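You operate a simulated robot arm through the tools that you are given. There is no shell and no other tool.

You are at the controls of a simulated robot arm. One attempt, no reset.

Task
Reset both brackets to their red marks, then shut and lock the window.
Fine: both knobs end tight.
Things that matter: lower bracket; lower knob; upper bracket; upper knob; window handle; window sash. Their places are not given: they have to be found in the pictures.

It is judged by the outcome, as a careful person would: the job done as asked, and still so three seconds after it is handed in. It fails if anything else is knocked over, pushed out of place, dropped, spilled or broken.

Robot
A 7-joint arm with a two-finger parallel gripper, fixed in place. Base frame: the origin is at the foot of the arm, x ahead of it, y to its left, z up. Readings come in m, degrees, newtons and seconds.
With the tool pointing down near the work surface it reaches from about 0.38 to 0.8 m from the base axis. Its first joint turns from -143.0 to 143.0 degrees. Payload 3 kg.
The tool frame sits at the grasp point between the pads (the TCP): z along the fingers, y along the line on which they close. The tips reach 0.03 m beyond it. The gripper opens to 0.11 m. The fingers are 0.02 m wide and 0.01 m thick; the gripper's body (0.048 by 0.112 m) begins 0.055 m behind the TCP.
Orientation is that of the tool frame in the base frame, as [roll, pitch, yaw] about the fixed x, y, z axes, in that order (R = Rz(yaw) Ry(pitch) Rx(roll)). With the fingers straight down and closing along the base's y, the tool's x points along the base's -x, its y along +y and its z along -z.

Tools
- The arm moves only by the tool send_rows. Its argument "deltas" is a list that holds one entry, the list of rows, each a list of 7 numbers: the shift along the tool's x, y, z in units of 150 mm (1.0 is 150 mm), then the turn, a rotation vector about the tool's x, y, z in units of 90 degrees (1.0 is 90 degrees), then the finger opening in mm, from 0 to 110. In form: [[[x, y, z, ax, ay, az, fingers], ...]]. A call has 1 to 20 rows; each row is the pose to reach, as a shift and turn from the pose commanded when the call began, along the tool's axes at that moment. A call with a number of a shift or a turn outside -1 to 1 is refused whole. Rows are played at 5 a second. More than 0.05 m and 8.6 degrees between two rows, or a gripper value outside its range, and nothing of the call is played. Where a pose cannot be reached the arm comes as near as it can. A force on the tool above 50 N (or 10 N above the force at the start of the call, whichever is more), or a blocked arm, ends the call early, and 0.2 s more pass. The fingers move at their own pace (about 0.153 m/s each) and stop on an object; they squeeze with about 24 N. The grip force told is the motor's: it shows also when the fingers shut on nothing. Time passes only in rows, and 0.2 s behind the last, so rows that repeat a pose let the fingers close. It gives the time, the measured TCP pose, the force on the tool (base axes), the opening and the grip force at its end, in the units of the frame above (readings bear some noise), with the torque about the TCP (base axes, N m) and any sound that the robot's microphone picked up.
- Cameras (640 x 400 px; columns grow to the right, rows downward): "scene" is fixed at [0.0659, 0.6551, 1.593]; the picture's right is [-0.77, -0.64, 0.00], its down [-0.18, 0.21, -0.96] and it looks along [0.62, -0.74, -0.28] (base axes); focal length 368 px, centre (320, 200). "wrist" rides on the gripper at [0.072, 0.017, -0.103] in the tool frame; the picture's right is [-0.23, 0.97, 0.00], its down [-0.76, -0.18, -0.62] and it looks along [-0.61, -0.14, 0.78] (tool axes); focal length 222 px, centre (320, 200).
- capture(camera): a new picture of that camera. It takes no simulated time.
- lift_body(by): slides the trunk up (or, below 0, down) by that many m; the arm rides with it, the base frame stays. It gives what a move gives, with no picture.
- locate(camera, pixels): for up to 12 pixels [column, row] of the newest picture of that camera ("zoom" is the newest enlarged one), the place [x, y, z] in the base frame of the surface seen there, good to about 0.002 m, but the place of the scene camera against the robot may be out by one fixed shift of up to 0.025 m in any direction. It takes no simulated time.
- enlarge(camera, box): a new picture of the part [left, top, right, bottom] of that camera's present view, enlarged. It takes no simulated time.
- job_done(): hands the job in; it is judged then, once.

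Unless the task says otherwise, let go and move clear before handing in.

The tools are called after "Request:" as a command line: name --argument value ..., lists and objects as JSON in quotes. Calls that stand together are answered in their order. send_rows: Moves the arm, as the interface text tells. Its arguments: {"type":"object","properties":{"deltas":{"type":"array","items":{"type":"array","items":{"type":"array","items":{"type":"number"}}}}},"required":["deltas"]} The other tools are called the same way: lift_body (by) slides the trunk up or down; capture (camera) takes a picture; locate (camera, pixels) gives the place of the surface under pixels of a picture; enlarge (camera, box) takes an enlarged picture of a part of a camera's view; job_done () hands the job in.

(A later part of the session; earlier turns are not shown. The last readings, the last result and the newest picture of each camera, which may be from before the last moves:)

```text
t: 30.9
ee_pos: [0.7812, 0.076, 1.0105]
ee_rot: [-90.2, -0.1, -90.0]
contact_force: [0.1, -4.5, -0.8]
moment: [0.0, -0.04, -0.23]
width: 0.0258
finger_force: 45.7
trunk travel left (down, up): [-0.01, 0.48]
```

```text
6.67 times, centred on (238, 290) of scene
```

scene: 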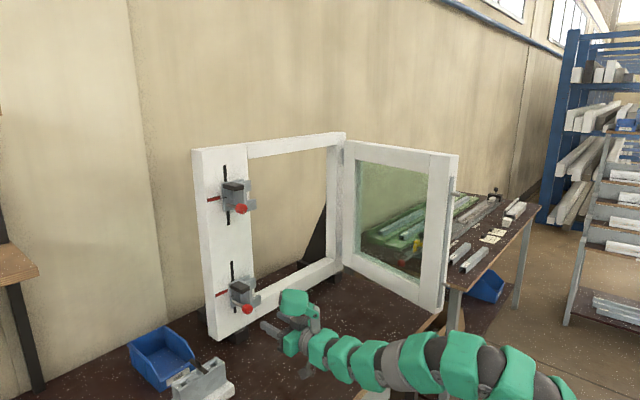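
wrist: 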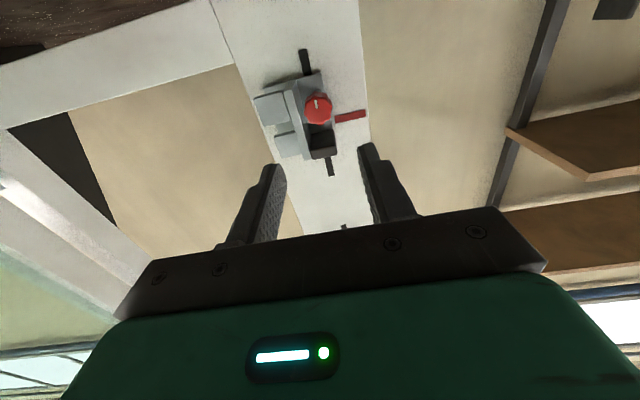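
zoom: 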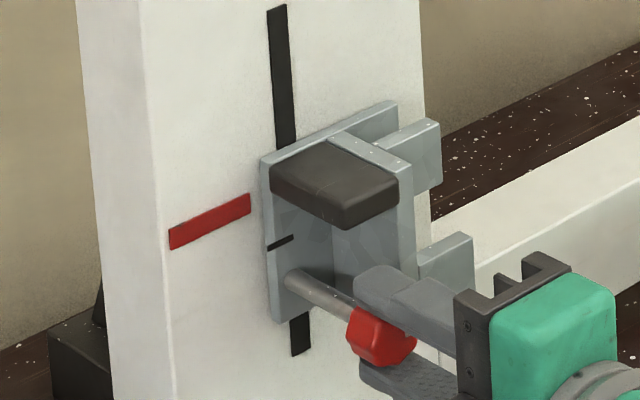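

The knob turned and is loose. Now I'll slide the bracket up about 19.5 mm (tool y points down, so negative).

Request:
send_rows --deltas '[[[0, -0.03, 0, 0, 0, 0, 10], [0, -0.06, 0, 0, 0, 0, 10], [0, -0.09, 0, 0, 0, 0, 10], [0, -0.12, 0, 0, 0, 0, 10], [0, -0.13, 0, 0, 0, 0, 10], [0, -0.13, 0, 0, 0, 0, 10]]]'

Request:
enlarge --camera "scene" --box '[218, 282, 242, 302]'

```text
t: 32.4
ee_pos: [0.7805, 0.077, 1.0302]
ee_rot: [-90.2, 0.0, -90.0]
contact_force: [-1.2, -4.0, -2.5]
moment: [0.0, 0.04, 0.0]
width: 0.0259
finger_force: 45.3
trunk travel left (down, up): [-0.01, 0.48]
```

```text
16.00 times, centred on (230, 292) of scene
```

zoom: 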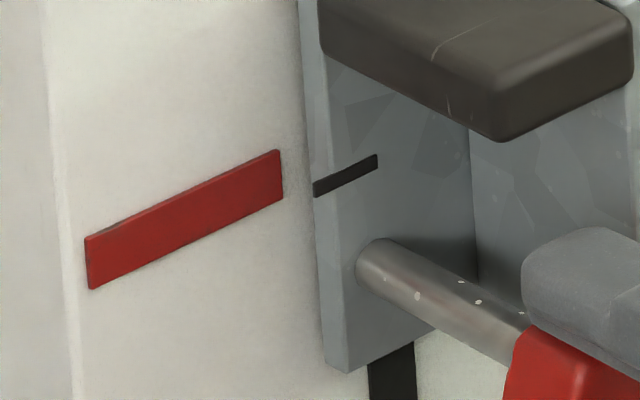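

Request:
locate --camera "zoom" --pixels '[[318, 190], [326, 185], [334, 181], [342, 177], [350, 173], [358, 169], [366, 165], [374, 161], [330, 183], [338, 179], [346, 175], [354, 171]]'

Request:
locate --camera "zoom" --pixels '[[279, 152], [282, 197], [270, 180], [255, 187], [240, 194], [225, 200], [210, 207], [195, 214], [180, 221], [165, 228], [88, 240], [92, 287]]'

```text
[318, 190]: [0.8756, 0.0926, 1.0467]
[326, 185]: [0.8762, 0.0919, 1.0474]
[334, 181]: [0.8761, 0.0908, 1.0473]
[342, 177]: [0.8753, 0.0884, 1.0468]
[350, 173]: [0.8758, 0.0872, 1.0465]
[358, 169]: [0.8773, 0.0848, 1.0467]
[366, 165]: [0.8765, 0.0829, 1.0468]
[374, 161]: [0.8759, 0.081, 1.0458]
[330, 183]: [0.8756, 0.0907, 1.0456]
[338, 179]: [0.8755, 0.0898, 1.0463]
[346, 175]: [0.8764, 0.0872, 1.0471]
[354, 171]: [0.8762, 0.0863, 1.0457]
```

```text
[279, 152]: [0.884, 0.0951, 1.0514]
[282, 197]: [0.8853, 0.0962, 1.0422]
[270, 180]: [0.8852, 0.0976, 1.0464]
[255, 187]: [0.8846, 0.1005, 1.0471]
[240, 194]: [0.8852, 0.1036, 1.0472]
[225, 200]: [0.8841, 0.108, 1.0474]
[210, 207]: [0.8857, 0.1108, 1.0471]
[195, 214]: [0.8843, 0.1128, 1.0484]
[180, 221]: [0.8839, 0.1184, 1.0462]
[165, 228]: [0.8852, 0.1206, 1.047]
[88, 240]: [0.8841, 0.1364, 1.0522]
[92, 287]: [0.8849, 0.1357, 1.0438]
```

The notch is at 1.0466 against 1.0471 for the mark, about 0.5 mm low. I'll raise it 0.9 mm, since the other bracket settled a little when clamped, and then tighten clockwise.

Request:
send_rows --deltas '[[[0, -0.006, 0, 0, 0, 0, 10], [0, -0.006, 0, 0, 0, 0.08, 10], [0, -0.006, 0, 0, 0, 0.16, 10], [0, -0.006, 0, 0, 0, 0.24, 10], [0, -0.006, 0, 0, 0, 0.32, 10], [0, -0.006, 0, 0, 0, 0.4, 10], [0, -0.006, 0, 0, 0, 0.48, 10], [0, -0.006, 0, 0, 0, 0.56, 10], [0, -0.006, 0, 0, 0, 0.64, 10], [0, -0.006, 0, 0, 0, 0.72, 10], [0, -0.006, 0, 0, 0, 0.8, 10], [0, -0.006, 0, 0, 0, 0.88, 10], [0, -0.006, 0, 0, 0, 0.96, 10], [0, -0.006, 0, 0, 0, 0.96, 10]]]'

Request:
enlarge --camera "scene" --box '[218, 282, 242, 302]'

```text
t: 35.4
ee_pos: [0.781, 0.0774, 1.0294]
ee_rot: [-95.0, 86.3, -95.0]
contact_force: [-18.9, 2.7, -25.4]
moment: [0.05, 0.81, 0.05]
width: 0.026
finger_force: 45.5
trunk travel left (down, up): [-0.01, 0.48]
```

```text
16.00 times, centred on (230, 292) of scene
```

zoom: 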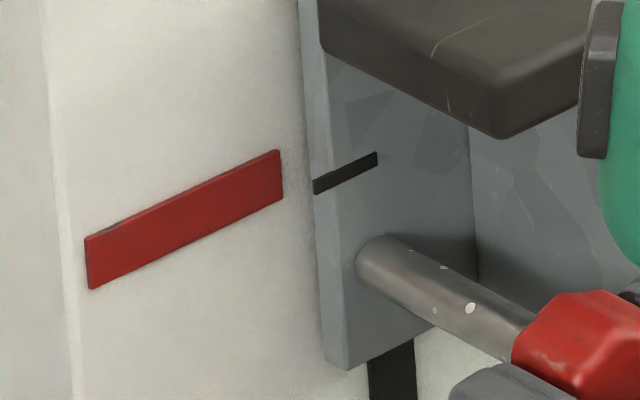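

The bracket is aligned, with the notch at (345,173) in line with the mark. I'll finish tightening with a further 18°.

Request:
send_rows --deltas '[[[0, 0, 0, 0, 0, 0.05, 10], [0, 0, 0, 0, 0, 0.1, 10], [0, 0, 0, 0, 0, 0.15, 10], [0, 0, 0, 0, 0, 0.2, 10], [0, 0, 0, 0, 0, 0.2, 10]]]'

Request:
enlarge --camera "wrist" --box '[220, 80, 420, 240]'

Request:
enlarge --camera "scene" --box '[218, 282, 242, 302]'

Request:
locate --camera "zoom" --pixels '[[318, 190], [326, 185], [334, 181], [342, 177], [350, 173], [358, 169], [270, 180], [255, 187], [240, 194], [225, 200], [210, 207]]'

```text
t: 36.5
ee_pos: [0.7812, 0.0767, 1.0323]
ee_rot: [89.7, 75.5, 89.8]
contact_force: [-2.7, 0.5, -5.7]
moment: [-0.33, -0.11, -0.05]
width: 0.0257
finger_force: 45.4
trunk travel left (down, up): [-0.01, 0.48]
```

```text
2.50 times, centred on (320, 160) of wrist
```

zoom: 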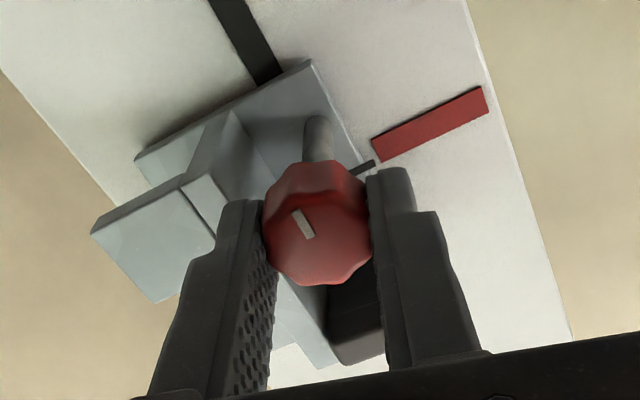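

```text
16.00 times, centred on (230, 292) of scene
```

zoom: 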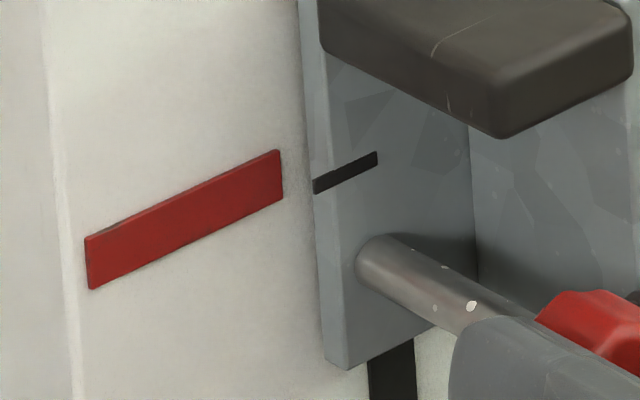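

```text
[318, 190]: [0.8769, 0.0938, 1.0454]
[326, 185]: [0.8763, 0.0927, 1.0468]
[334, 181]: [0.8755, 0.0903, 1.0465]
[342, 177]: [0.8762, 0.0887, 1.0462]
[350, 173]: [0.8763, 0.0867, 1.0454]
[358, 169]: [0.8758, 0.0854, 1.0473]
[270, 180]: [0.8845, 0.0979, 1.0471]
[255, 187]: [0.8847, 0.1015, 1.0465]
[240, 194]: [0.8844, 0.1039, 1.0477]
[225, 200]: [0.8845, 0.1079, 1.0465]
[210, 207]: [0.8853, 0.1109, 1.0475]
```

The lower notch is aligned at 1.0465 against 1.047, the torque rose to -0.33 N·m with slip, and the white mark points down again, so it is tight. I'll release and back off, then raise the trunk to work on the sash.

Request:
send_rows --deltas '[[[0, 0, 0, 0, 0, 0, 40], [0, 0, 0, 0, 0, 0, 45], [0, 0, -0.1, 0, 0, 0, 45], [0, 0, -0.3, 0, 0, 0, 50], [0, 0, -0.5, 0, 0, -0.08, 50], [0, 0, -0.7, 0, 0, -0.16, 50], [0, 0, -0.9, 0, 0, -0.16, 50], [0, 0, -1, 0, 0, -0.16, 50]]]'

Request:
enlarge --camera "wrist" --box '[240, 40, 400, 160]'

Request:
lift_body --by 0.2

```text
t: 38.4
ee_pos: [0.6305, 0.0771, 1.0291]
ee_rot: [-168.5, 89.7, -168.4]
contact_force: [0.7, 0.4, 0.2]
moment: [0.01, -0.04, -0.01]
width: 0.0498
finger_force: 0.0
trunk travel left (down, up): [-0.01, 0.48]
```

```text
3.33 times, centred on (320, 100) of wrist
```

zoom: 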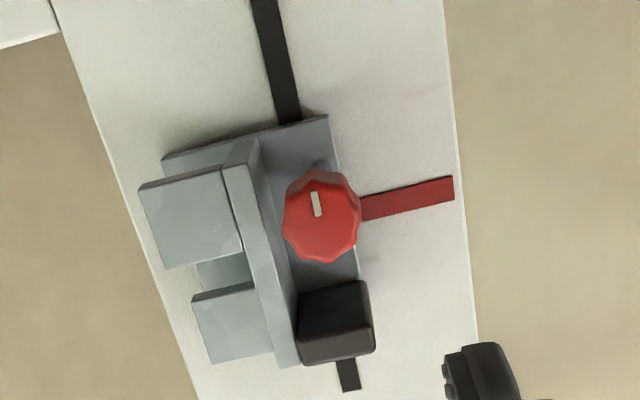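

```text
t: 40.5
ee_pos: [0.6298, 0.0769, 1.2308]
ee_rot: [-178.4, 89.8, -178.6]
contact_force: [0.4, -0.6, 0.1]
moment: [0.0, 0.03, -0.01]
width: 0.0501
finger_force: 0.0
trunk travel left (down, up): [-0.21, 0.28]
```

The hand is clear at (0.63, 0.077, 1.23). I'll move toward the sash's free edge, turning the tool to face it, and take a look.

Request:
send_rows --deltas '[[[0, -0.15, -0.1, 0.05, 0, 0, 80], [0, -0.3, -0.25, 0.1, 0, 0, 100], [0, -0.45, -0.4, 0.15, 0, 0, 110], [0, -0.6, -0.55, 0.2, 0, 0, 110], [0, -0.75, -0.65, 0.25, 0, 0, 110], [0, -0.9, -0.75, 0.3, 0, 0, 110], [0, -1, -0.8, 0.3, 0, 0, 110], [0, -1, -0.8, 0.3, 0, 0, 110]]]'

Request:
capture --camera "wrist"

Request:
capture --camera "scene"

```text
t: 42.3
ee_pos: [0.5092, -0.0735, 1.2309]
ee_rot: [-161.2, 89.9, 171.7]
contact_force: [-0.5, -0.3, -0.1]
moment: [0.02, 0.02, -0.03]
width: 0.1101
finger_force: 0.1
trunk travel left (down, up): [-0.21, 0.28]
```

```text
taken
```

wrist: 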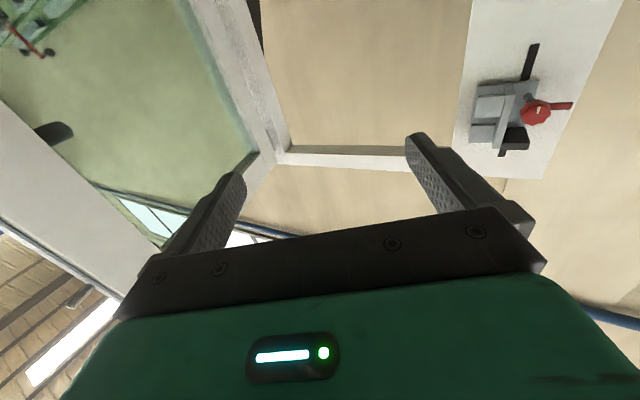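

```text
taken
```

scene: 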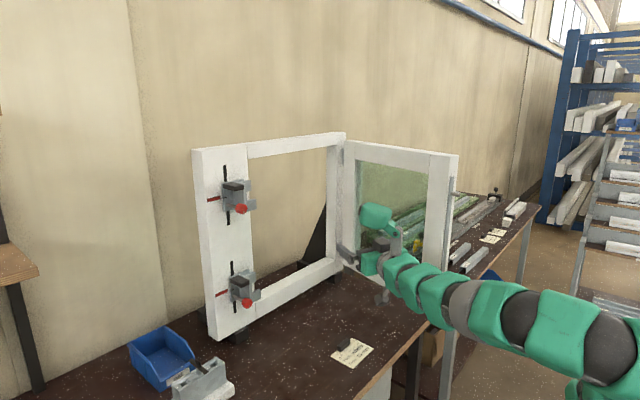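

A dark, lever-like shape shows through the glass at (55,130) in the wrist view, which is probably the handle on the far face. I'll enlarge it and the free edge, and locate both.

Request:
enlarge --camera "wrist" --box '[0, 80, 130, 320]'

Request:
locate --camera "wrist" --pixels '[[55, 130], [68, 128], [42, 135], [80, 295], [100, 305], [60, 180], [30, 200], [120, 290]]'

Request:
enlarge --camera "scene" --box '[400, 140, 500, 320]'

```text
1.67 times, centred on (65, 200) of wrist
```

zoom: 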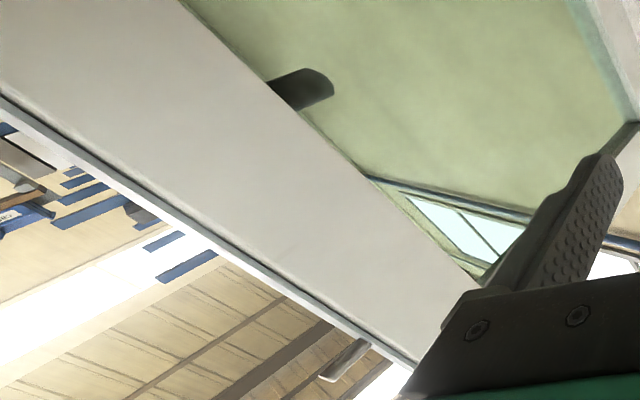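

```text
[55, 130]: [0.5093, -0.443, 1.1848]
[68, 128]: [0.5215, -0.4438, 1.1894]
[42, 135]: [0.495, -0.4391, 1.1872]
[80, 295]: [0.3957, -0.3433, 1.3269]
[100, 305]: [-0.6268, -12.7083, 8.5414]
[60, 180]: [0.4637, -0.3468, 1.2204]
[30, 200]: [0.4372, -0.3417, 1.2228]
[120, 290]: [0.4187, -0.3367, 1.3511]
```

```text
2.22 times, centred on (450, 230) of scene
```

zoom: 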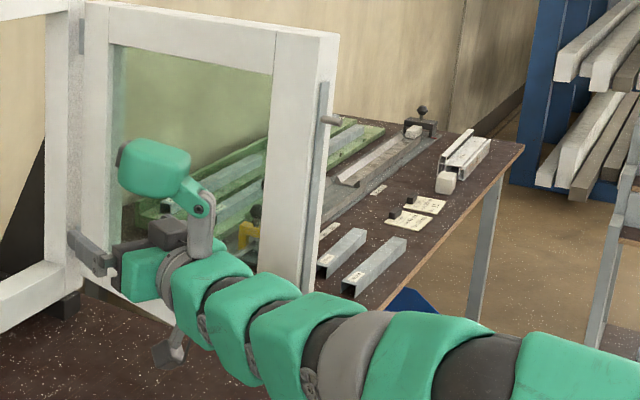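

The sash's near face runs from (0.419,-0.337) toward the hinge at a yaw of -13°. The upper pin is at z≈1.327, and the handle lever at (0.51,-0.443,1.187) is horizontal and points toward the hinge. I plan to straddle the free edge at z≈1.26 with open fingers, so I'll step toward it and check reach.

Request:
send_rows --deltas '[[[-0.05, -0.15, -0.1, -0.03, 0, 0, 110], [-0.1, -0.3, -0.2, -0.06, 0, 0, 110], [-0.15, -0.45, -0.3, -0.1, 0, 0, 110], [-0.2, -0.6, -0.35, -0.15, 0, 0, 110], [-0.2, -0.75, -0.4, -0.156, 0, 0, 110], [-0.2, -0.75, -0.4, -0.156, 0, 0, 110]]]'

Request:
capture --camera "wrist"

```text
t: 43.7
ee_pos: [0.4147, -0.137, 1.297]
ee_rot: [174.6, 89.7, 161.6]
contact_force: [-0.6, 0.4, -0.7]
moment: [-0.01, 0.02, 0.02]
width: 0.1097
finger_force: 0.1
out of reach, approached as far as the arm can: row 1, 2, 3, 4, 5, 6
trunk travel left (down, up): [-0.21, 0.28]
```

```text
taken
```

wrist: 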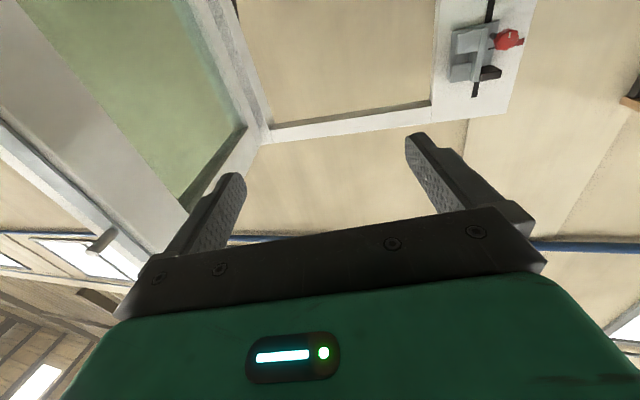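

Reach is only slightly limited here, and the arm folds better higher above the trunk. I'll lower the trunk 0.06 and carry on around in front of the free edge.

Request:
lift_body --by -0.06

Request:
send_rows --deltas '[[[0, -0.1, -0.05, 0, 0, 0, 110], [0, -0.25, -0.1, 0, 0, 0, 110], [0, -0.4, -0.15, 0, 0, 0, 110], [0, -0.55, -0.2, 0, 0, 0, 110], [0, -0.7, -0.25, 0, 0, 0, 110], [0, -0.8, -0.25, 0, 0, 0, 110], [0, -0.9, -0.25, 0, 0, 0, 110], [0, -0.9, -0.25, 0, 0, 0, 110]]]'

Request:
capture --camera "wrist"

Request:
capture --camera "scene"

```text
t: 44.7
ee_pos: [0.4152, -0.1366, 1.236]
ee_rot: [-174.5, 89.7, 172.5]
contact_force: [0.5, 0.6, -1.1]
moment: [0.01, -0.02, 0.02]
width: 0.1098
finger_force: 0.1
trunk travel left (down, up): [-0.15, 0.34]
```

```text
t: 46.5
ee_pos: [0.3477, -0.2594, 1.2374]
ee_rot: [-170.1, 89.7, 176.8]
contact_force: [0.0, 0.2, -0.5]
moment: [0.03, -0.02, 0.0]
width: 0.1098
finger_force: 0.1
out of reach, approached as far as the arm can: row 5, 6
trunk travel left (down, up): [-0.15, 0.34]
```

```text
taken
```

wrist: 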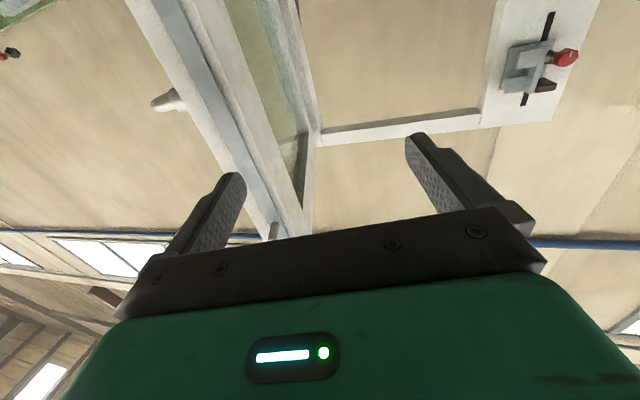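

```text
taken
```

scene: 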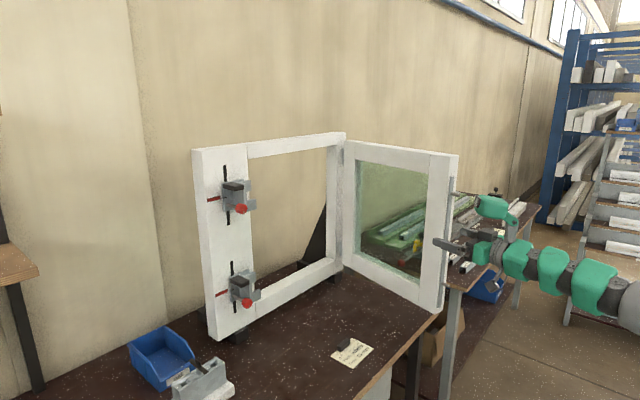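

The tool reached (0.348,-0.259,1.237), and I can now see the free edge with its metal strip and the handle stub at (170,100). I'll locate the edge corners.

Request:
locate --camera "wrist" --pixels '[[170, 100], [158, 104], [185, 95], [175, 60], [215, 150], [225, 130], [195, 120], [240, 130], [272, 230], [190, 60], [205, 60]]'

Request:
enlarge --camera "wrist" --box '[120, 20, 320, 250]'

```text
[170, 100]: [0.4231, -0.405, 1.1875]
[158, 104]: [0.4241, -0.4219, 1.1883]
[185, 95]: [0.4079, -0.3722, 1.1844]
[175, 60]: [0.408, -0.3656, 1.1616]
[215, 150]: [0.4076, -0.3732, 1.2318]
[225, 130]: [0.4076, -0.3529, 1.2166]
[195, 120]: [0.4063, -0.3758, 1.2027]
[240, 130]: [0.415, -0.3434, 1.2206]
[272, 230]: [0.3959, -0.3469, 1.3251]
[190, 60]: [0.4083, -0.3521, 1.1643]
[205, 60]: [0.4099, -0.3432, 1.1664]
```

```text
1.74 times, centred on (220, 135) of wrist
```

zoom: 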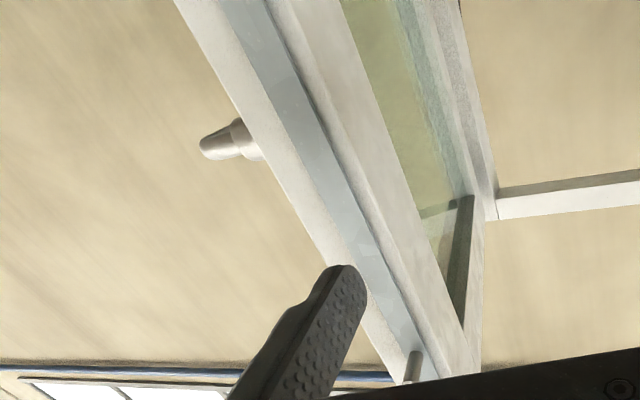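

The free edge has corners at about (0.415,-0.337) and (0.404,-0.38), so it is about 45 mm thick, and the handle boss is at z 1.188. I'll raise to z≈1.265, sidestep until the fingers straddle the edge, then advance about 55 mm.

Request:
send_rows --deltas '[[[-0.1, -0.1, 0.02, 0, 0, 0, 110], [-0.18, -0.25, 0.05, 0, 0, 0, 110], [-0.18, -0.4, 0.09, 0, 0, 0, 110], [-0.18, -0.5, 0.11, 0, 0, 0, 110], [-0.18, -0.585, 0.13, 0, 0, 0, 110], [-0.18, -0.585, 0.13, 0, 0, 0, 110]]]'

Request:
capture --camera "wrist"

Request:
enlarge --camera "scene" --box '[380, 140, 540, 300]'

```text
t: 47.9
ee_pos: [0.3484, -0.3482, 1.2629]
ee_rot: [-173.5, 89.7, 173.6]
contact_force: [0.0, 0.9, -0.3]
moment: [-0.02, 0.01, 0.01]
width: 0.1101
finger_force: 0.0
trunk travel left (down, up): [-0.15, 0.34]
```

```text
taken
```

wrist: 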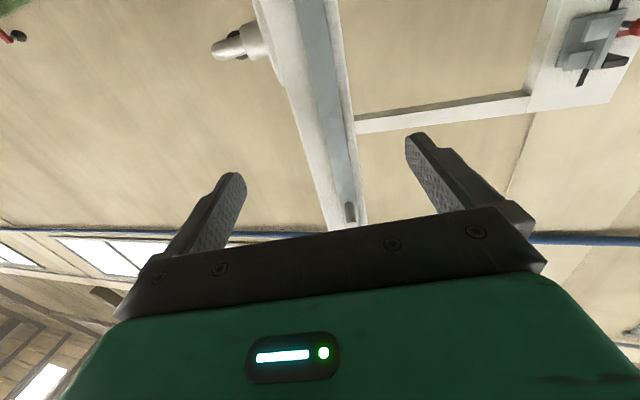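

```text
2.50 times, centred on (460, 220) of scene
```

zoom: 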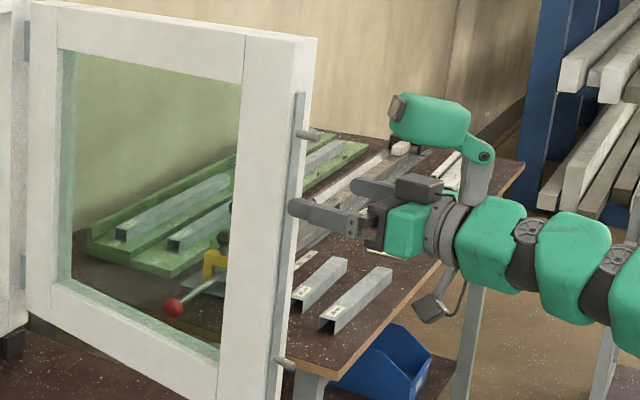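

The edge sits between the two fingers, with the pin at (350,212) above them. I'll advance 57 mm to straddle it.

Request:
send_rows --deltas '[[[0, 0, 0.1, 0, 0, 0, 110], [0, 0, 0.2, 0, 0, 0, 110], [0, 0, 0.3, 0, 0, 0, 110], [0, 0, 0.38, 0, 0, 0, 110], [0, 0, 0.38, 0, 0, 0, 90], [0, 0, 0.38, 0, 0, 0, 75]]]'

Request:
capture --camera "wrist"

```text
t: 49.3
ee_pos: [0.4037, -0.364, 1.2632]
ee_rot: [-175.7, 89.7, 171.3]
contact_force: [-0.3, -0.2, 0.1]
moment: [0.0, -0.01, 0.01]
width: 0.0753
finger_force: 0.1
trunk travel left (down, up): [-0.15, 0.34]
```

```text
taken
```

wrist: 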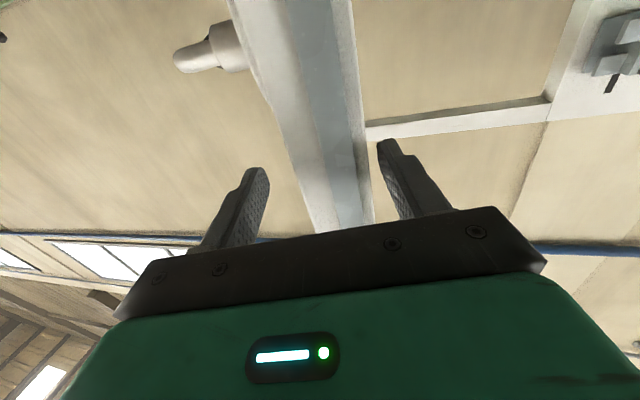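

The fingers straddle the sash edge without contact. I'll drag it along its arc about the hinge, turning the tool with it, for the first 20°.

Request:
send_rows --deltas '[[[0, 0.118, -0.004, 0.027, 0, 0, 75], [0, 0.237, -0.005, 0.054, 0, 0, 75], [0, 0.358, 0.001, 0.082, 0, 0, 75], [0, 0.478, 0.009, 0.11, 0, 0, 75], [0, 0.598, 0.025, 0.138, 0, 0, 75], [0, 0.717, 0.045, 0.165, 0, 0, 75], [0, 0.835, 0.072, 0.193, 0, 0, 75], [0, 0.953, 0.101, 0.22, 0, 0, 75], [0, 0.953, 0.101, 0.22, 0, 0, 75]]]'

Request:
capture --camera "wrist"

Request:
capture --camera "scene"

```text
t: 51.3
ee_pos: [0.4508, -0.2268, 1.263]
ee_rot: [-163.0, 89.7, 164.0]
contact_force: [-0.6, -0.3, -1.1]
moment: [0.02, 0.0, 0.02]
width: 0.075
finger_force: 0.1
trunk travel left (down, up): [-0.15, 0.34]
```

```text
taken
```

wrist: 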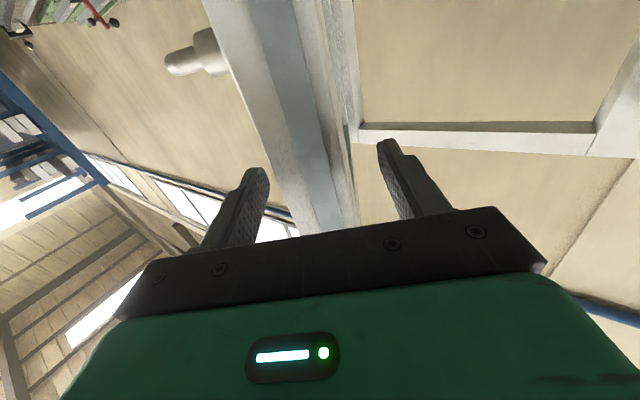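

```text
taken
```

scene: 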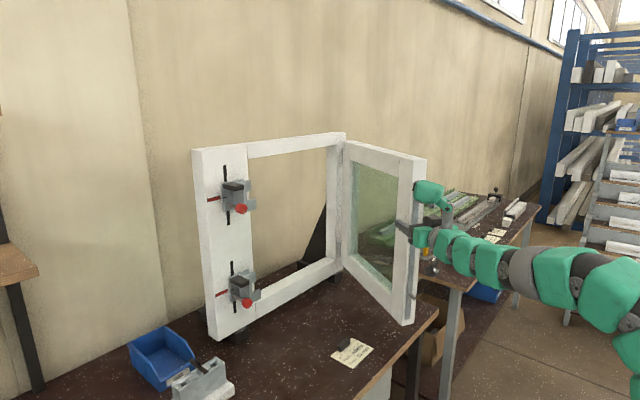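

The sash follows freely, now about 60° open. I'll repeat for another 20°.

Request:
send_rows --deltas '[[[0, 0.118, -0.004, 0.027, 0, 0, 75], [0, 0.237, -0.005, 0.054, 0, 0, 75], [0, 0.358, 0.001, 0.082, 0, 0, 75], [0, 0.478, 0.009, 0.11, 0, 0, 75], [0, 0.598, 0.025, 0.138, 0, 0, 75], [0, 0.717, 0.045, 0.165, 0, 0, 75], [0, 0.835, 0.072, 0.193, 0, 0, 75], [0, 0.953, 0.101, 0.22, 0, 0, 75], [0, 0.953, 0.101, 0.22, 0, 0, 75]]]'

Request:
capture --camera "wrist"

Request:
capture --camera "scene"

```text
t: 53.3
ee_pos: [0.5411, -0.1158, 1.2635]
ee_rot: [-130.7, 89.7, 176.4]
contact_force: [0.6, -1.1, 0.1]
moment: [0.0, 0.01, 0.02]
width: 0.0751
finger_force: 0.0
trunk travel left (down, up): [-0.15, 0.34]
```

```text
taken
```

wrist: 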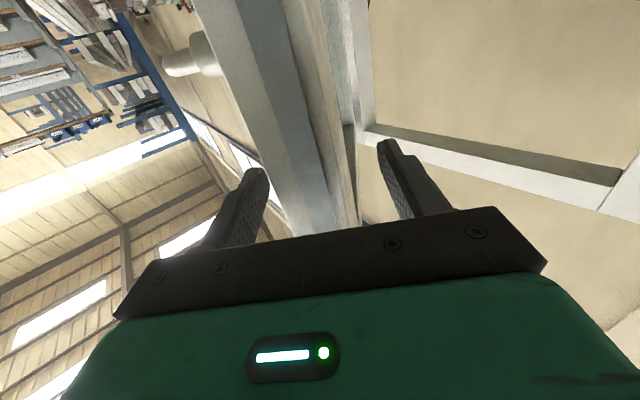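

```text
taken
```

scene: 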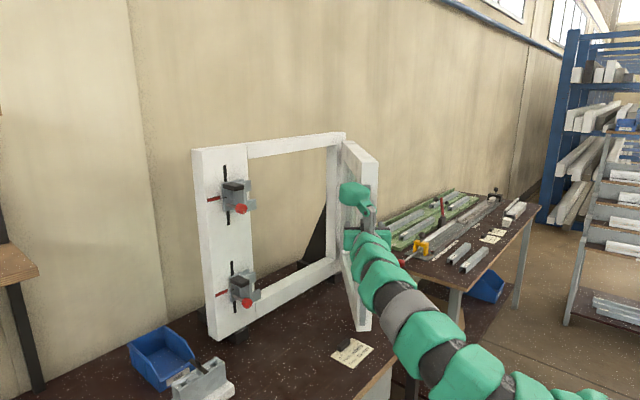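

The sash is now about 40° open. I'll withdraw along the tool, turn to face forward (+x) and move in front of the sash stile so I can push it shut.

Request:
send_rows --deltas '[[[0, 0, -0.2, 0, 0, 0, 75], [0, 0, -0.4, 0, 0, 0, 75], [0, 0, -0.55, 0, 0, 0, 75], [0, -0.17, -0.557, -0.09, 0, 0, 60], [0, -0.34, -0.557, -0.18, 0, 0, 40], [0, -0.34, -0.557, -0.27, 0, 0, 30], [0, -0.34, -0.557, -0.36, 0, 0, 30], [0, -0.34, -0.557, -0.45, 0, 0, 30], [0, -0.34, -0.557, -0.54, 0, 0, 30], [0, -0.34, -0.557, -0.59, 0, 0, 30], [0, -0.34, -0.557, -0.59, 0, 0, 30]]]'

Request:
capture --camera "wrist"

Request:
capture --camera "scene"

```text
t: 55.7
ee_pos: [0.4488, -0.0799, 1.264]
ee_rot: [169.0, 89.9, 169.5]
contact_force: [-0.2, 0.1, 0.3]
moment: [0.0, 0.0, 0.0]
width: 0.0297
finger_force: 0.0
trunk travel left (down, up): [-0.15, 0.34]
```

```text
taken
```

wrist: 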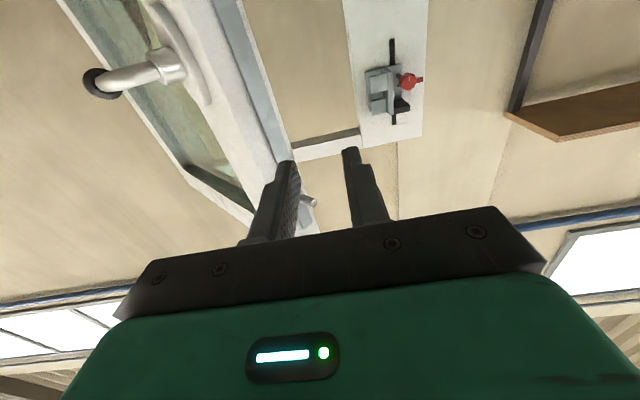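

```text
taken
```

scene: 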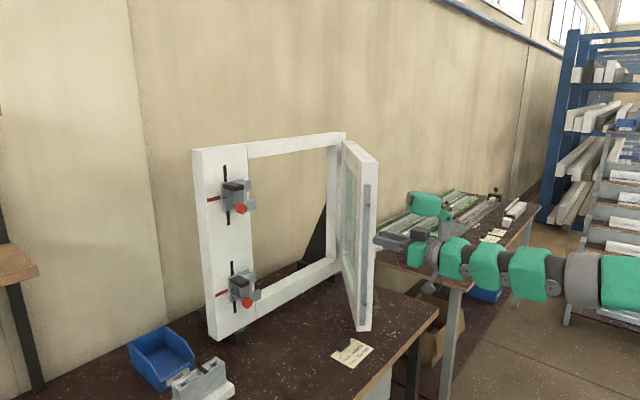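

Now the handle shows clearly: a boss near (165,70) with an L-shaped lever ending in a dark tip at (105,85). I'll enlarge and locate it.

Request:
enlarge --camera "wrist" --box '[60, 0, 340, 230]'

Request:
locate --camera "wrist" --pixels '[[175, 70], [165, 65], [140, 78], [115, 80], [95, 85], [200, 80], [225, 150], [245, 200], [160, 20], [200, 40], [312, 205], [260, 110]]'

```text
1.74 times, centred on (200, 115) of wrist
```

zoom: 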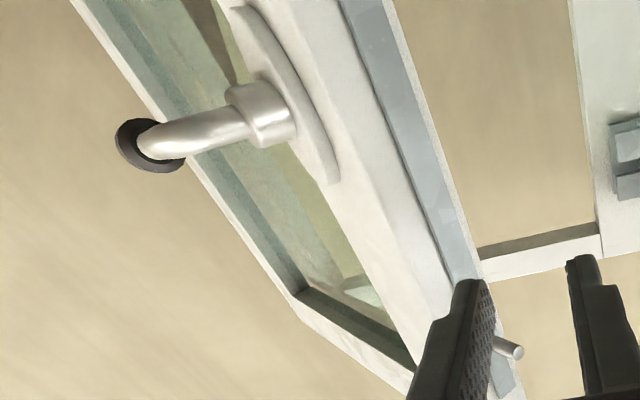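

```text
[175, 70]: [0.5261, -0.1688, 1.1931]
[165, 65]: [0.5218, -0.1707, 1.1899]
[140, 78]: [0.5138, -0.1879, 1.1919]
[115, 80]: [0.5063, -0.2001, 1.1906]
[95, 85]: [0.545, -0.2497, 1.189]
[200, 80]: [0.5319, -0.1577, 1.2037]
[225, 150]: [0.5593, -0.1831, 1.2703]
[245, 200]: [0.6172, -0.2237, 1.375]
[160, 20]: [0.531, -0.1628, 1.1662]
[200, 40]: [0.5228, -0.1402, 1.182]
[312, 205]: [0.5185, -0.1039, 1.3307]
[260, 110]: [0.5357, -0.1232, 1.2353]
```

The handle has a vertical backplate at about (0.53,-0.155,1.19), a neck standing out about 5 cm, and a lever pointing horizontally toward the hinge. I'll sidestep to y≈-0.16 at z 1.264, above the handle, and push the stile in +x along its arc.

Request:
send_rows --deltas '[[[0, -0.25, 0, 0, 0, 0, 30], [0, -0.5, 0.03, 0, 0, 0, 30], [0, -0.55, 0.15, 0, 0, 0, 30], [0, -0.55, 0.27, 0, 0, 0, 30], [0, -0.52, 0.37, 0, 0, 0, 30], [0, -0.46, 0.47, 0, 0, 0, 30], [0, -0.38, 0.57, 0, 0, 0, 30], [0, -0.32, 0.67, 0, 0, 0, 30], [0, -0.26, 0.76, 0, 0, 0, 30], [0, -0.23, 0.85, 0, 0, 0, 30], [0, -0.19, 0.95, 0, 0, 0, 30], [0, -0.19, 0.95, 0, 0, 0, 30]]]'

Request:
capture --camera "wrist"

Request:
capture --camera "scene"

```text
t: 58.3
ee_pos: [0.5924, -0.1071, 1.2625]
ee_rot: [173.8, 89.7, 174.2]
contact_force: [-0.1, 0.3, 0.6]
moment: [0.04, -0.01, -0.04]
width: 0.0299
finger_force: 0.1
trunk travel left (down, up): [-0.15, 0.34]
```

```text
taken
```

wrist: 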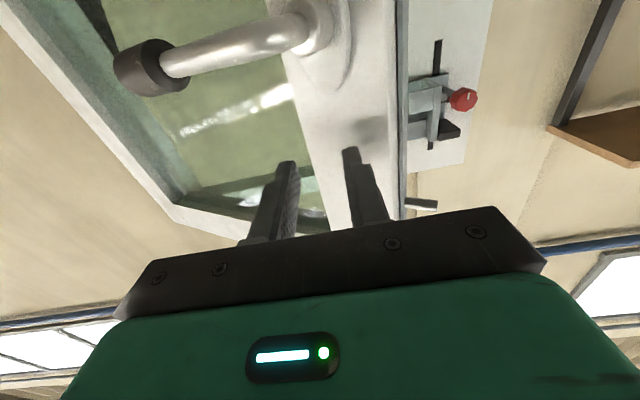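

```text
taken
```

scene: 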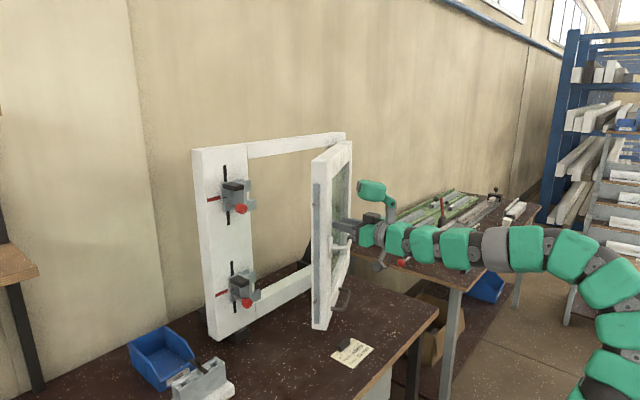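

The sash is now about 25–30° open and follows the push. The left finger is near the glass boundary, so I'll locate the stile and stay on it.

Request:
locate --camera "wrist" --pixels '[[300, 130], [320, 150], [375, 150], [393, 150], [400, 120], [310, 30], [290, 35], [180, 65], [145, 65], [160, 90], [415, 203], [340, 40]]'

```text
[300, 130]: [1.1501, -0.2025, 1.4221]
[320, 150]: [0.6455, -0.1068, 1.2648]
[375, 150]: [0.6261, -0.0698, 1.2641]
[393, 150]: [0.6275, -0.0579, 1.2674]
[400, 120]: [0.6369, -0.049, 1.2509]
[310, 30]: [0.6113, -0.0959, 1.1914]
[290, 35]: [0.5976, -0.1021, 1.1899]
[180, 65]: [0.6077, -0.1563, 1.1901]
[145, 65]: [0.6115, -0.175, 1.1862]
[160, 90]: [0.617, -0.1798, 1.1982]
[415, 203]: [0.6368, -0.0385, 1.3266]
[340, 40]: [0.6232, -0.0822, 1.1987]
```

Fitting the free corner's positions puts the hinge at about (0.86,-0.456) and the closed front face at x≈0.838. I'll keep pushing along the stile centre to about 10° open.

Request:
send_rows --deltas '[[[0, 0.1, 0.08, 0, 0, 0, 30], [0, 0.18, 0.2, 0, 0, 0, 30], [0, 0.24, 0.33, 0, 0, 0, 30], [0, 0.29, 0.47, 0, 0, 0, 30], [0, 0.34, 0.59, 0, 0, 0, 30], [0, 0.38, 0.71, 0, 0, 0, 30], [0, 0.42, 0.83, 0, 0, 0, 30], [0, 0.447, 0.94, 0, 0, 0, 30], [0, 0.447, 0.94, 0, 0, 0, 30]]]'

Request:
capture --camera "wrist"

Request:
capture --camera "scene"

```text
t: 60.3
ee_pos: [0.7327, -0.0409, 1.2614]
ee_rot: [168.8, 89.6, 169.2]
contact_force: [-0.1, 0.2, -0.1]
moment: [-0.02, -0.02, -0.02]
width: 0.0303
finger_force: 0.1
trunk travel left (down, up): [-0.15, 0.34]
```

```text
taken
```

wrist: 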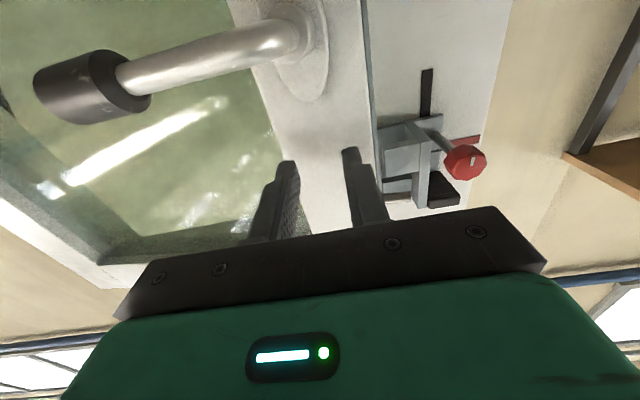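

```text
taken
```

scene: 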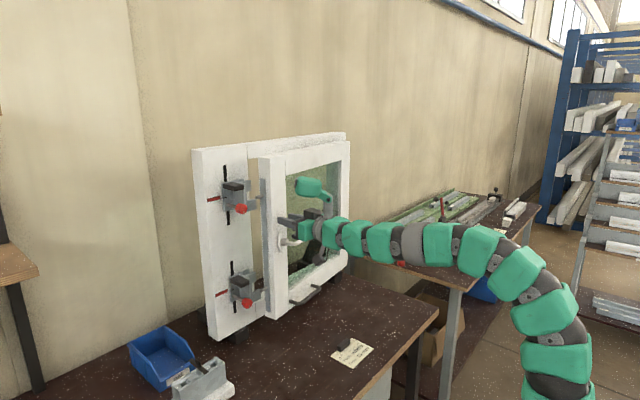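

The sash is about 10° open and near the brackets. I'll push on slowly and watch the force.

Request:
send_rows --deltas '[[[0, 0.02, 0.08, 0, 0, 0, 30], [0, 0.03, 0.16, 0, 0, 0, 30], [0, 0.04, 0.22, 0, 0, 0, 30], [0, 0.05, 0.28, 0, 0, 0, 30], [0, 0.05, 0.33, 0, 0, 0, 30], [0, 0.05, 0.37, 0, 0, 0, 30], [0, 0.05, 0.41, 0, 0, 0, 30], [0, 0.05, 0.44, 0, 0, 0, 30], [0, 0.05, 0.44, 0, 0, 0, 30]]]'

Request:
capture --camera "wrist"

Request:
enlarge --camera "scene" --box '[190, 130, 350, 330]'

```text
t: 62.2
ee_pos: [0.7947, -0.0313, 1.261]
ee_rot: [171.4, 89.2, 171.7]
contact_force: [-39.1, 1.1, -11.4]
moment: [0.11, -0.02, -0.7]
width: 0.0295
finger_force: 0.1
trunk travel left (down, up): [-0.15, 0.34]
stopped in row 9: the force on the tool passed its limit at 54 N (the readings are from after the stop); the commanded pose is now the measured one
```

```text
taken
```

wrist: 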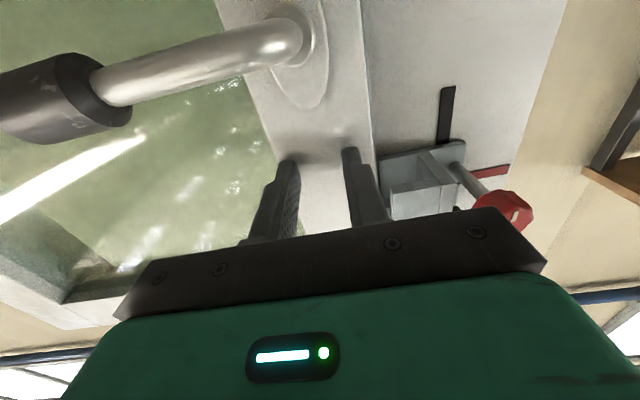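

```text
2.00 times, centred on (270, 230) of scene
```

zoom: 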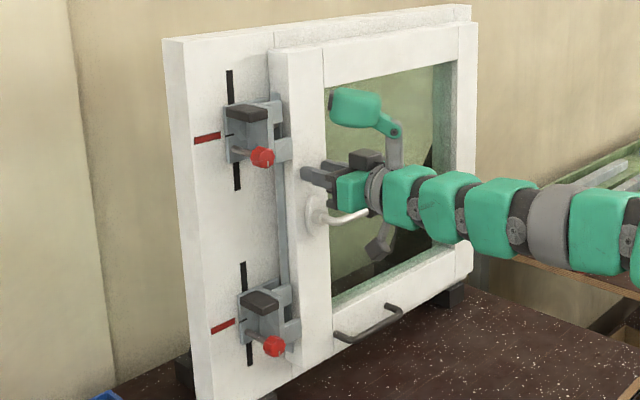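

Contact came at fingertip x≈0.825, which puts the inner face flush with the frame at 0.869, so the sash looks shut. I'll check the pins in the brackets and the sash-to-frame gap.

Request:
enlarge --camera "scene" --box '[215, 165, 285, 235]'

Request:
enlarge --camera "scene" --box '[225, 255, 295, 325]'

Request:
locate --camera "wrist" --pixels '[[340, 130], [300, 130], [370, 110], [280, 35], [230, 45], [120, 85], [60, 95], [20, 105], [310, 70], [400, 70]]'

```text
5.71 times, centred on (250, 200) of scene
```

zoom: 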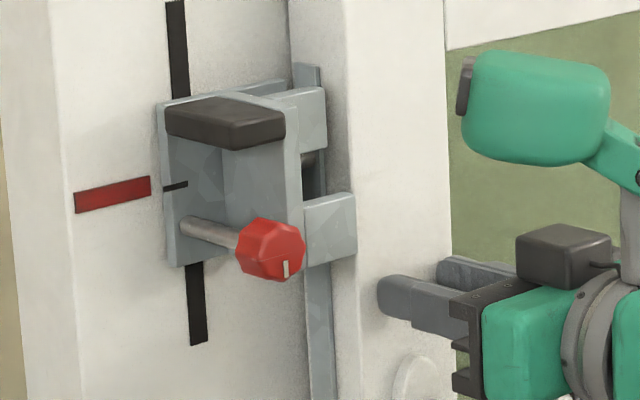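

```text
5.71 times, centred on (260, 290) of scene
```

zoom: 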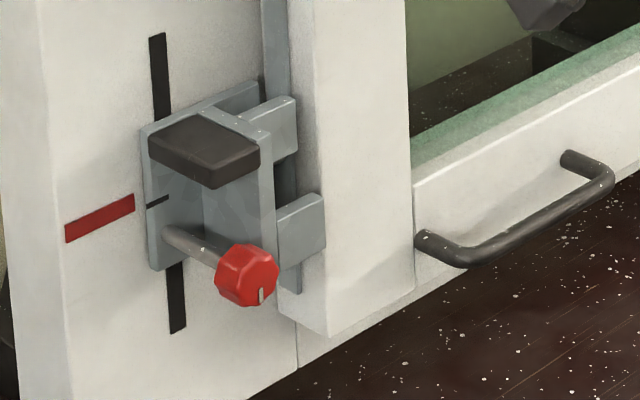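

```text
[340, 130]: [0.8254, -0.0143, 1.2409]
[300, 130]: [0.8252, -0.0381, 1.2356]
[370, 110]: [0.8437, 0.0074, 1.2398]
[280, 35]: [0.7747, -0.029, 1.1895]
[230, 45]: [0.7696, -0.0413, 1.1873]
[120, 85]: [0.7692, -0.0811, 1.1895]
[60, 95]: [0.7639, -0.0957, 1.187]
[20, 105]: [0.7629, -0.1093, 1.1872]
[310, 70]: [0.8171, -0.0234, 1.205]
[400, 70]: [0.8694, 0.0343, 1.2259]
```

Both pins sit in the bracket gaps (upper one visible at zoom 308,158) and the sash is shut. The lever axis is at z≈1.19, x≈0.775, running from a pivot at y≈-0.024 out to y≈-0.13. I'll back off, roll the tool so the fingers close vertically, and line up with the lever at y≈-0.085.

Request:
send_rows --deltas '[[[0, 0, -0.15, 0, 0, 0, 30], [0, 0, -0.4, 0, 0, 0, 30], [0, 0, -0.65, 0, 0, 0, 30], [0, 0, -0.8, 0, 0, -0.08, 40], [0, -0.05, -0.8, 0, 0, -0.16, 50], [0, -0.1, -0.8, 0, 0, -0.24, 60], [0.05, -0.15, -0.8, 0, 0, -0.32, 60], [0.1, -0.2, -0.8, 0, 0, -0.4, 60], [0.15, -0.25, -0.8, 0, 0, -0.48, 60], [0.2, -0.3, -0.8, 0, 0, -0.56, 60], [0.25, -0.36, -0.8, 0, 0, -0.64, 60], [0.3, -0.36, -0.8, 0, 0, -0.72, 60], [0.35, -0.36, -0.8, 0, 0, -0.8, 60], [0.4, -0.36, -0.8, 0, 0, -0.88, 60], [0.47, -0.36, -0.8, 0, 0, -0.96, 60], [0.47, -0.36, -0.8, 0, 0, -1, 60], [0.47, -0.36, -0.8, 0, 0, -1, 60]]]'

Request:
capture --camera "wrist"

Request:
capture --camera "scene"

```text
t: 65.8
ee_pos: [0.6788, -0.0864, 1.1903]
ee_rot: [-90.8, 0.2, -89.6]
contact_force: [0.9, 1.1, -1.4]
moment: [-0.01, 0.01, -0.01]
width: 0.0596
finger_force: 0.0
trunk travel left (down, up): [-0.15, 0.34]
```

```text
taken
```

wrist: 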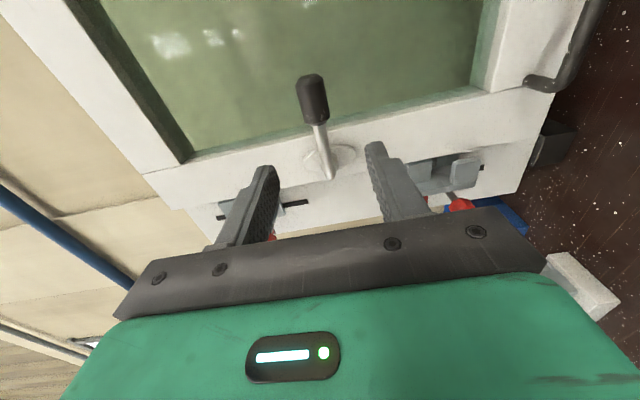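

```text
taken
```

scene: 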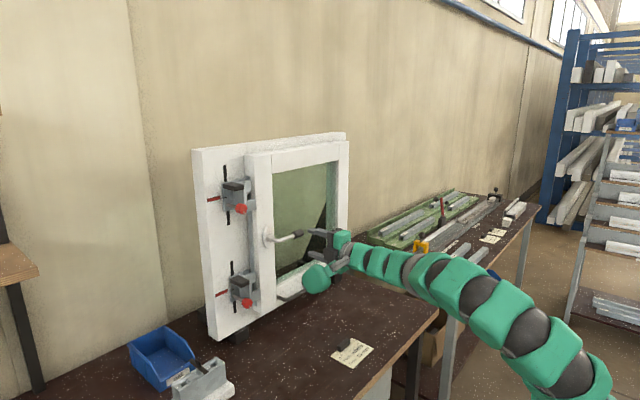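

The sash stayed shut, and the lever lies between the fingers with its dark tip at (313,95) and the bend at (330,175). I'll locate it precisely.

Request:
locate --camera "wrist" --pixels '[[311, 82], [314, 105], [318, 122], [322, 145], [328, 170], [331, 178], [303, 160], [345, 155], [230, 170], [400, 130]]'

Request:
enlarge --camera "wrist" --box '[200, 60, 500, 240]'

```text
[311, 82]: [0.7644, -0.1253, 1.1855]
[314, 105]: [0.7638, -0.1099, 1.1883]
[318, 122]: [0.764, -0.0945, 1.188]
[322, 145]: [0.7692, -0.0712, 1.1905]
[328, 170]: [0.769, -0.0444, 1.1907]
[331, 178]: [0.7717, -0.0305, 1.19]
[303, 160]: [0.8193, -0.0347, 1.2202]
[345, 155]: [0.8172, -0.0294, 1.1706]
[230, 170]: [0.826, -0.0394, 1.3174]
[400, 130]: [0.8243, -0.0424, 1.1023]
```

```text
2.13 times, centred on (350, 150) of wrist
```

zoom: 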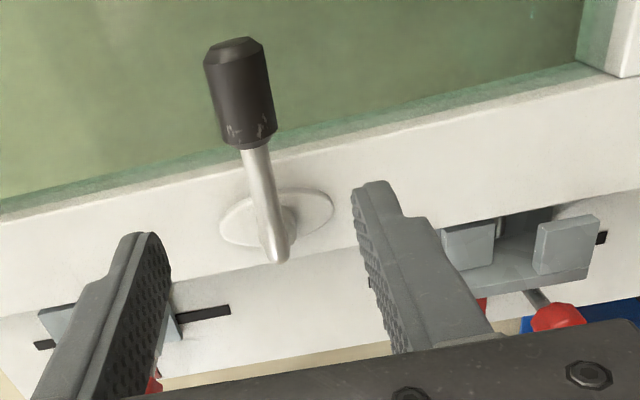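

The lever grip is at (0.776,-0.105,1.188) and the pivot is near (y -0.026, z 1.190). I'll move the fingers around the dark grip.

Request:
send_rows --deltas '[[[0.06, 0.005, 0.1, 0, 0, 0, 60], [0.124, 0.01, 0.2, 0, 0, 0, 60], [0.124, 0.01, 0.35, 0, 0, 0, 60], [0.124, 0.01, 0.5, 0, 0, 0, 60], [0.124, 0.01, 0.62, 0, 0, 0, 60], [0.124, 0.01, 0.62, 0, 0, 0, 40], [0.124, 0.01, 0.62, 0, 0, 0, 28], [0.124, 0.01, 0.62, 0, 0, 0, 28]]]'

Request:
capture --camera "wrist"

```text
t: 67.6
ee_pos: [0.7723, -0.1032, 1.1873]
ee_rot: [-90.7, 0.1, -89.7]
contact_force: [0.1, -1.5, -0.8]
moment: [0.01, -0.02, 0.0]
width: 0.0283
finger_force: 0.1
trunk travel left (down, up): [-0.15, 0.34]
```

```text
taken
```

wrist: 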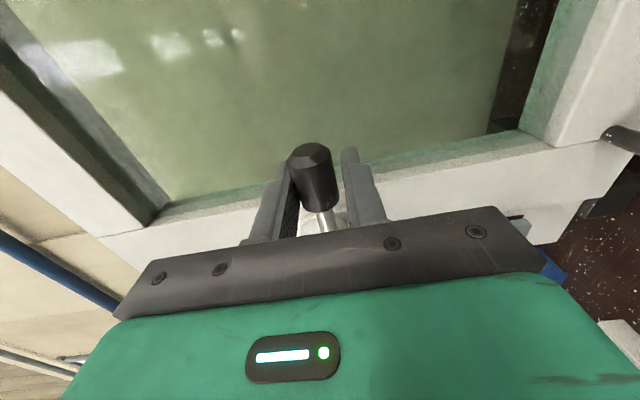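

The fingers straddle the grip (at 315,180) with light clearance. I'll turn the lever 28° downward along its arc and check the response.

Request:
send_rows --deltas '[[[-0.001, 0.032, 0, 0, 0, 0.039, 28], [-0.004, 0.064, 0, 0, 0, 0.078, 28], [-0.0156, 0.127, 0, 0, 0, 0.156, 28], [-0.035, 0.189, 0, 0, 0, 0.233, 28], [-0.0617, 0.247, 0, 0, 0, 0.311, 28], [-0.0617, 0.247, 0, 0, 0, 0.311, 28]]]'

Request:
capture --camera "wrist"

Request:
enlarge --camera "scene" --box '[210, 160, 350, 320]'

```text
t: 69.0
ee_pos: [0.7709, -0.0944, 1.1496]
ee_rot: [-90.9, 28.1, -89.9]
contact_force: [0.6, 0.3, 0.0]
moment: [-0.01, -0.03, 0.0]
width: 0.0281
finger_force: 0.1
trunk travel left (down, up): [-0.15, 0.34]
```

```text
taken
```

wrist: 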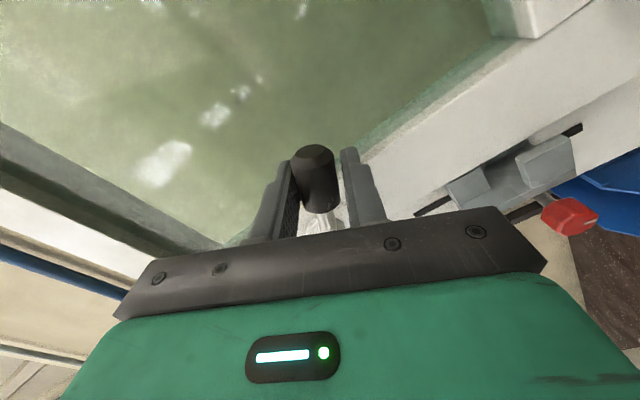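

```text
2.50 times, centred on (280, 240) of scene
```

zoom: 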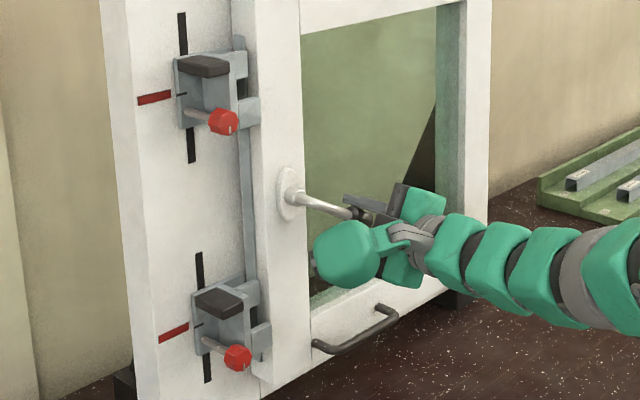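

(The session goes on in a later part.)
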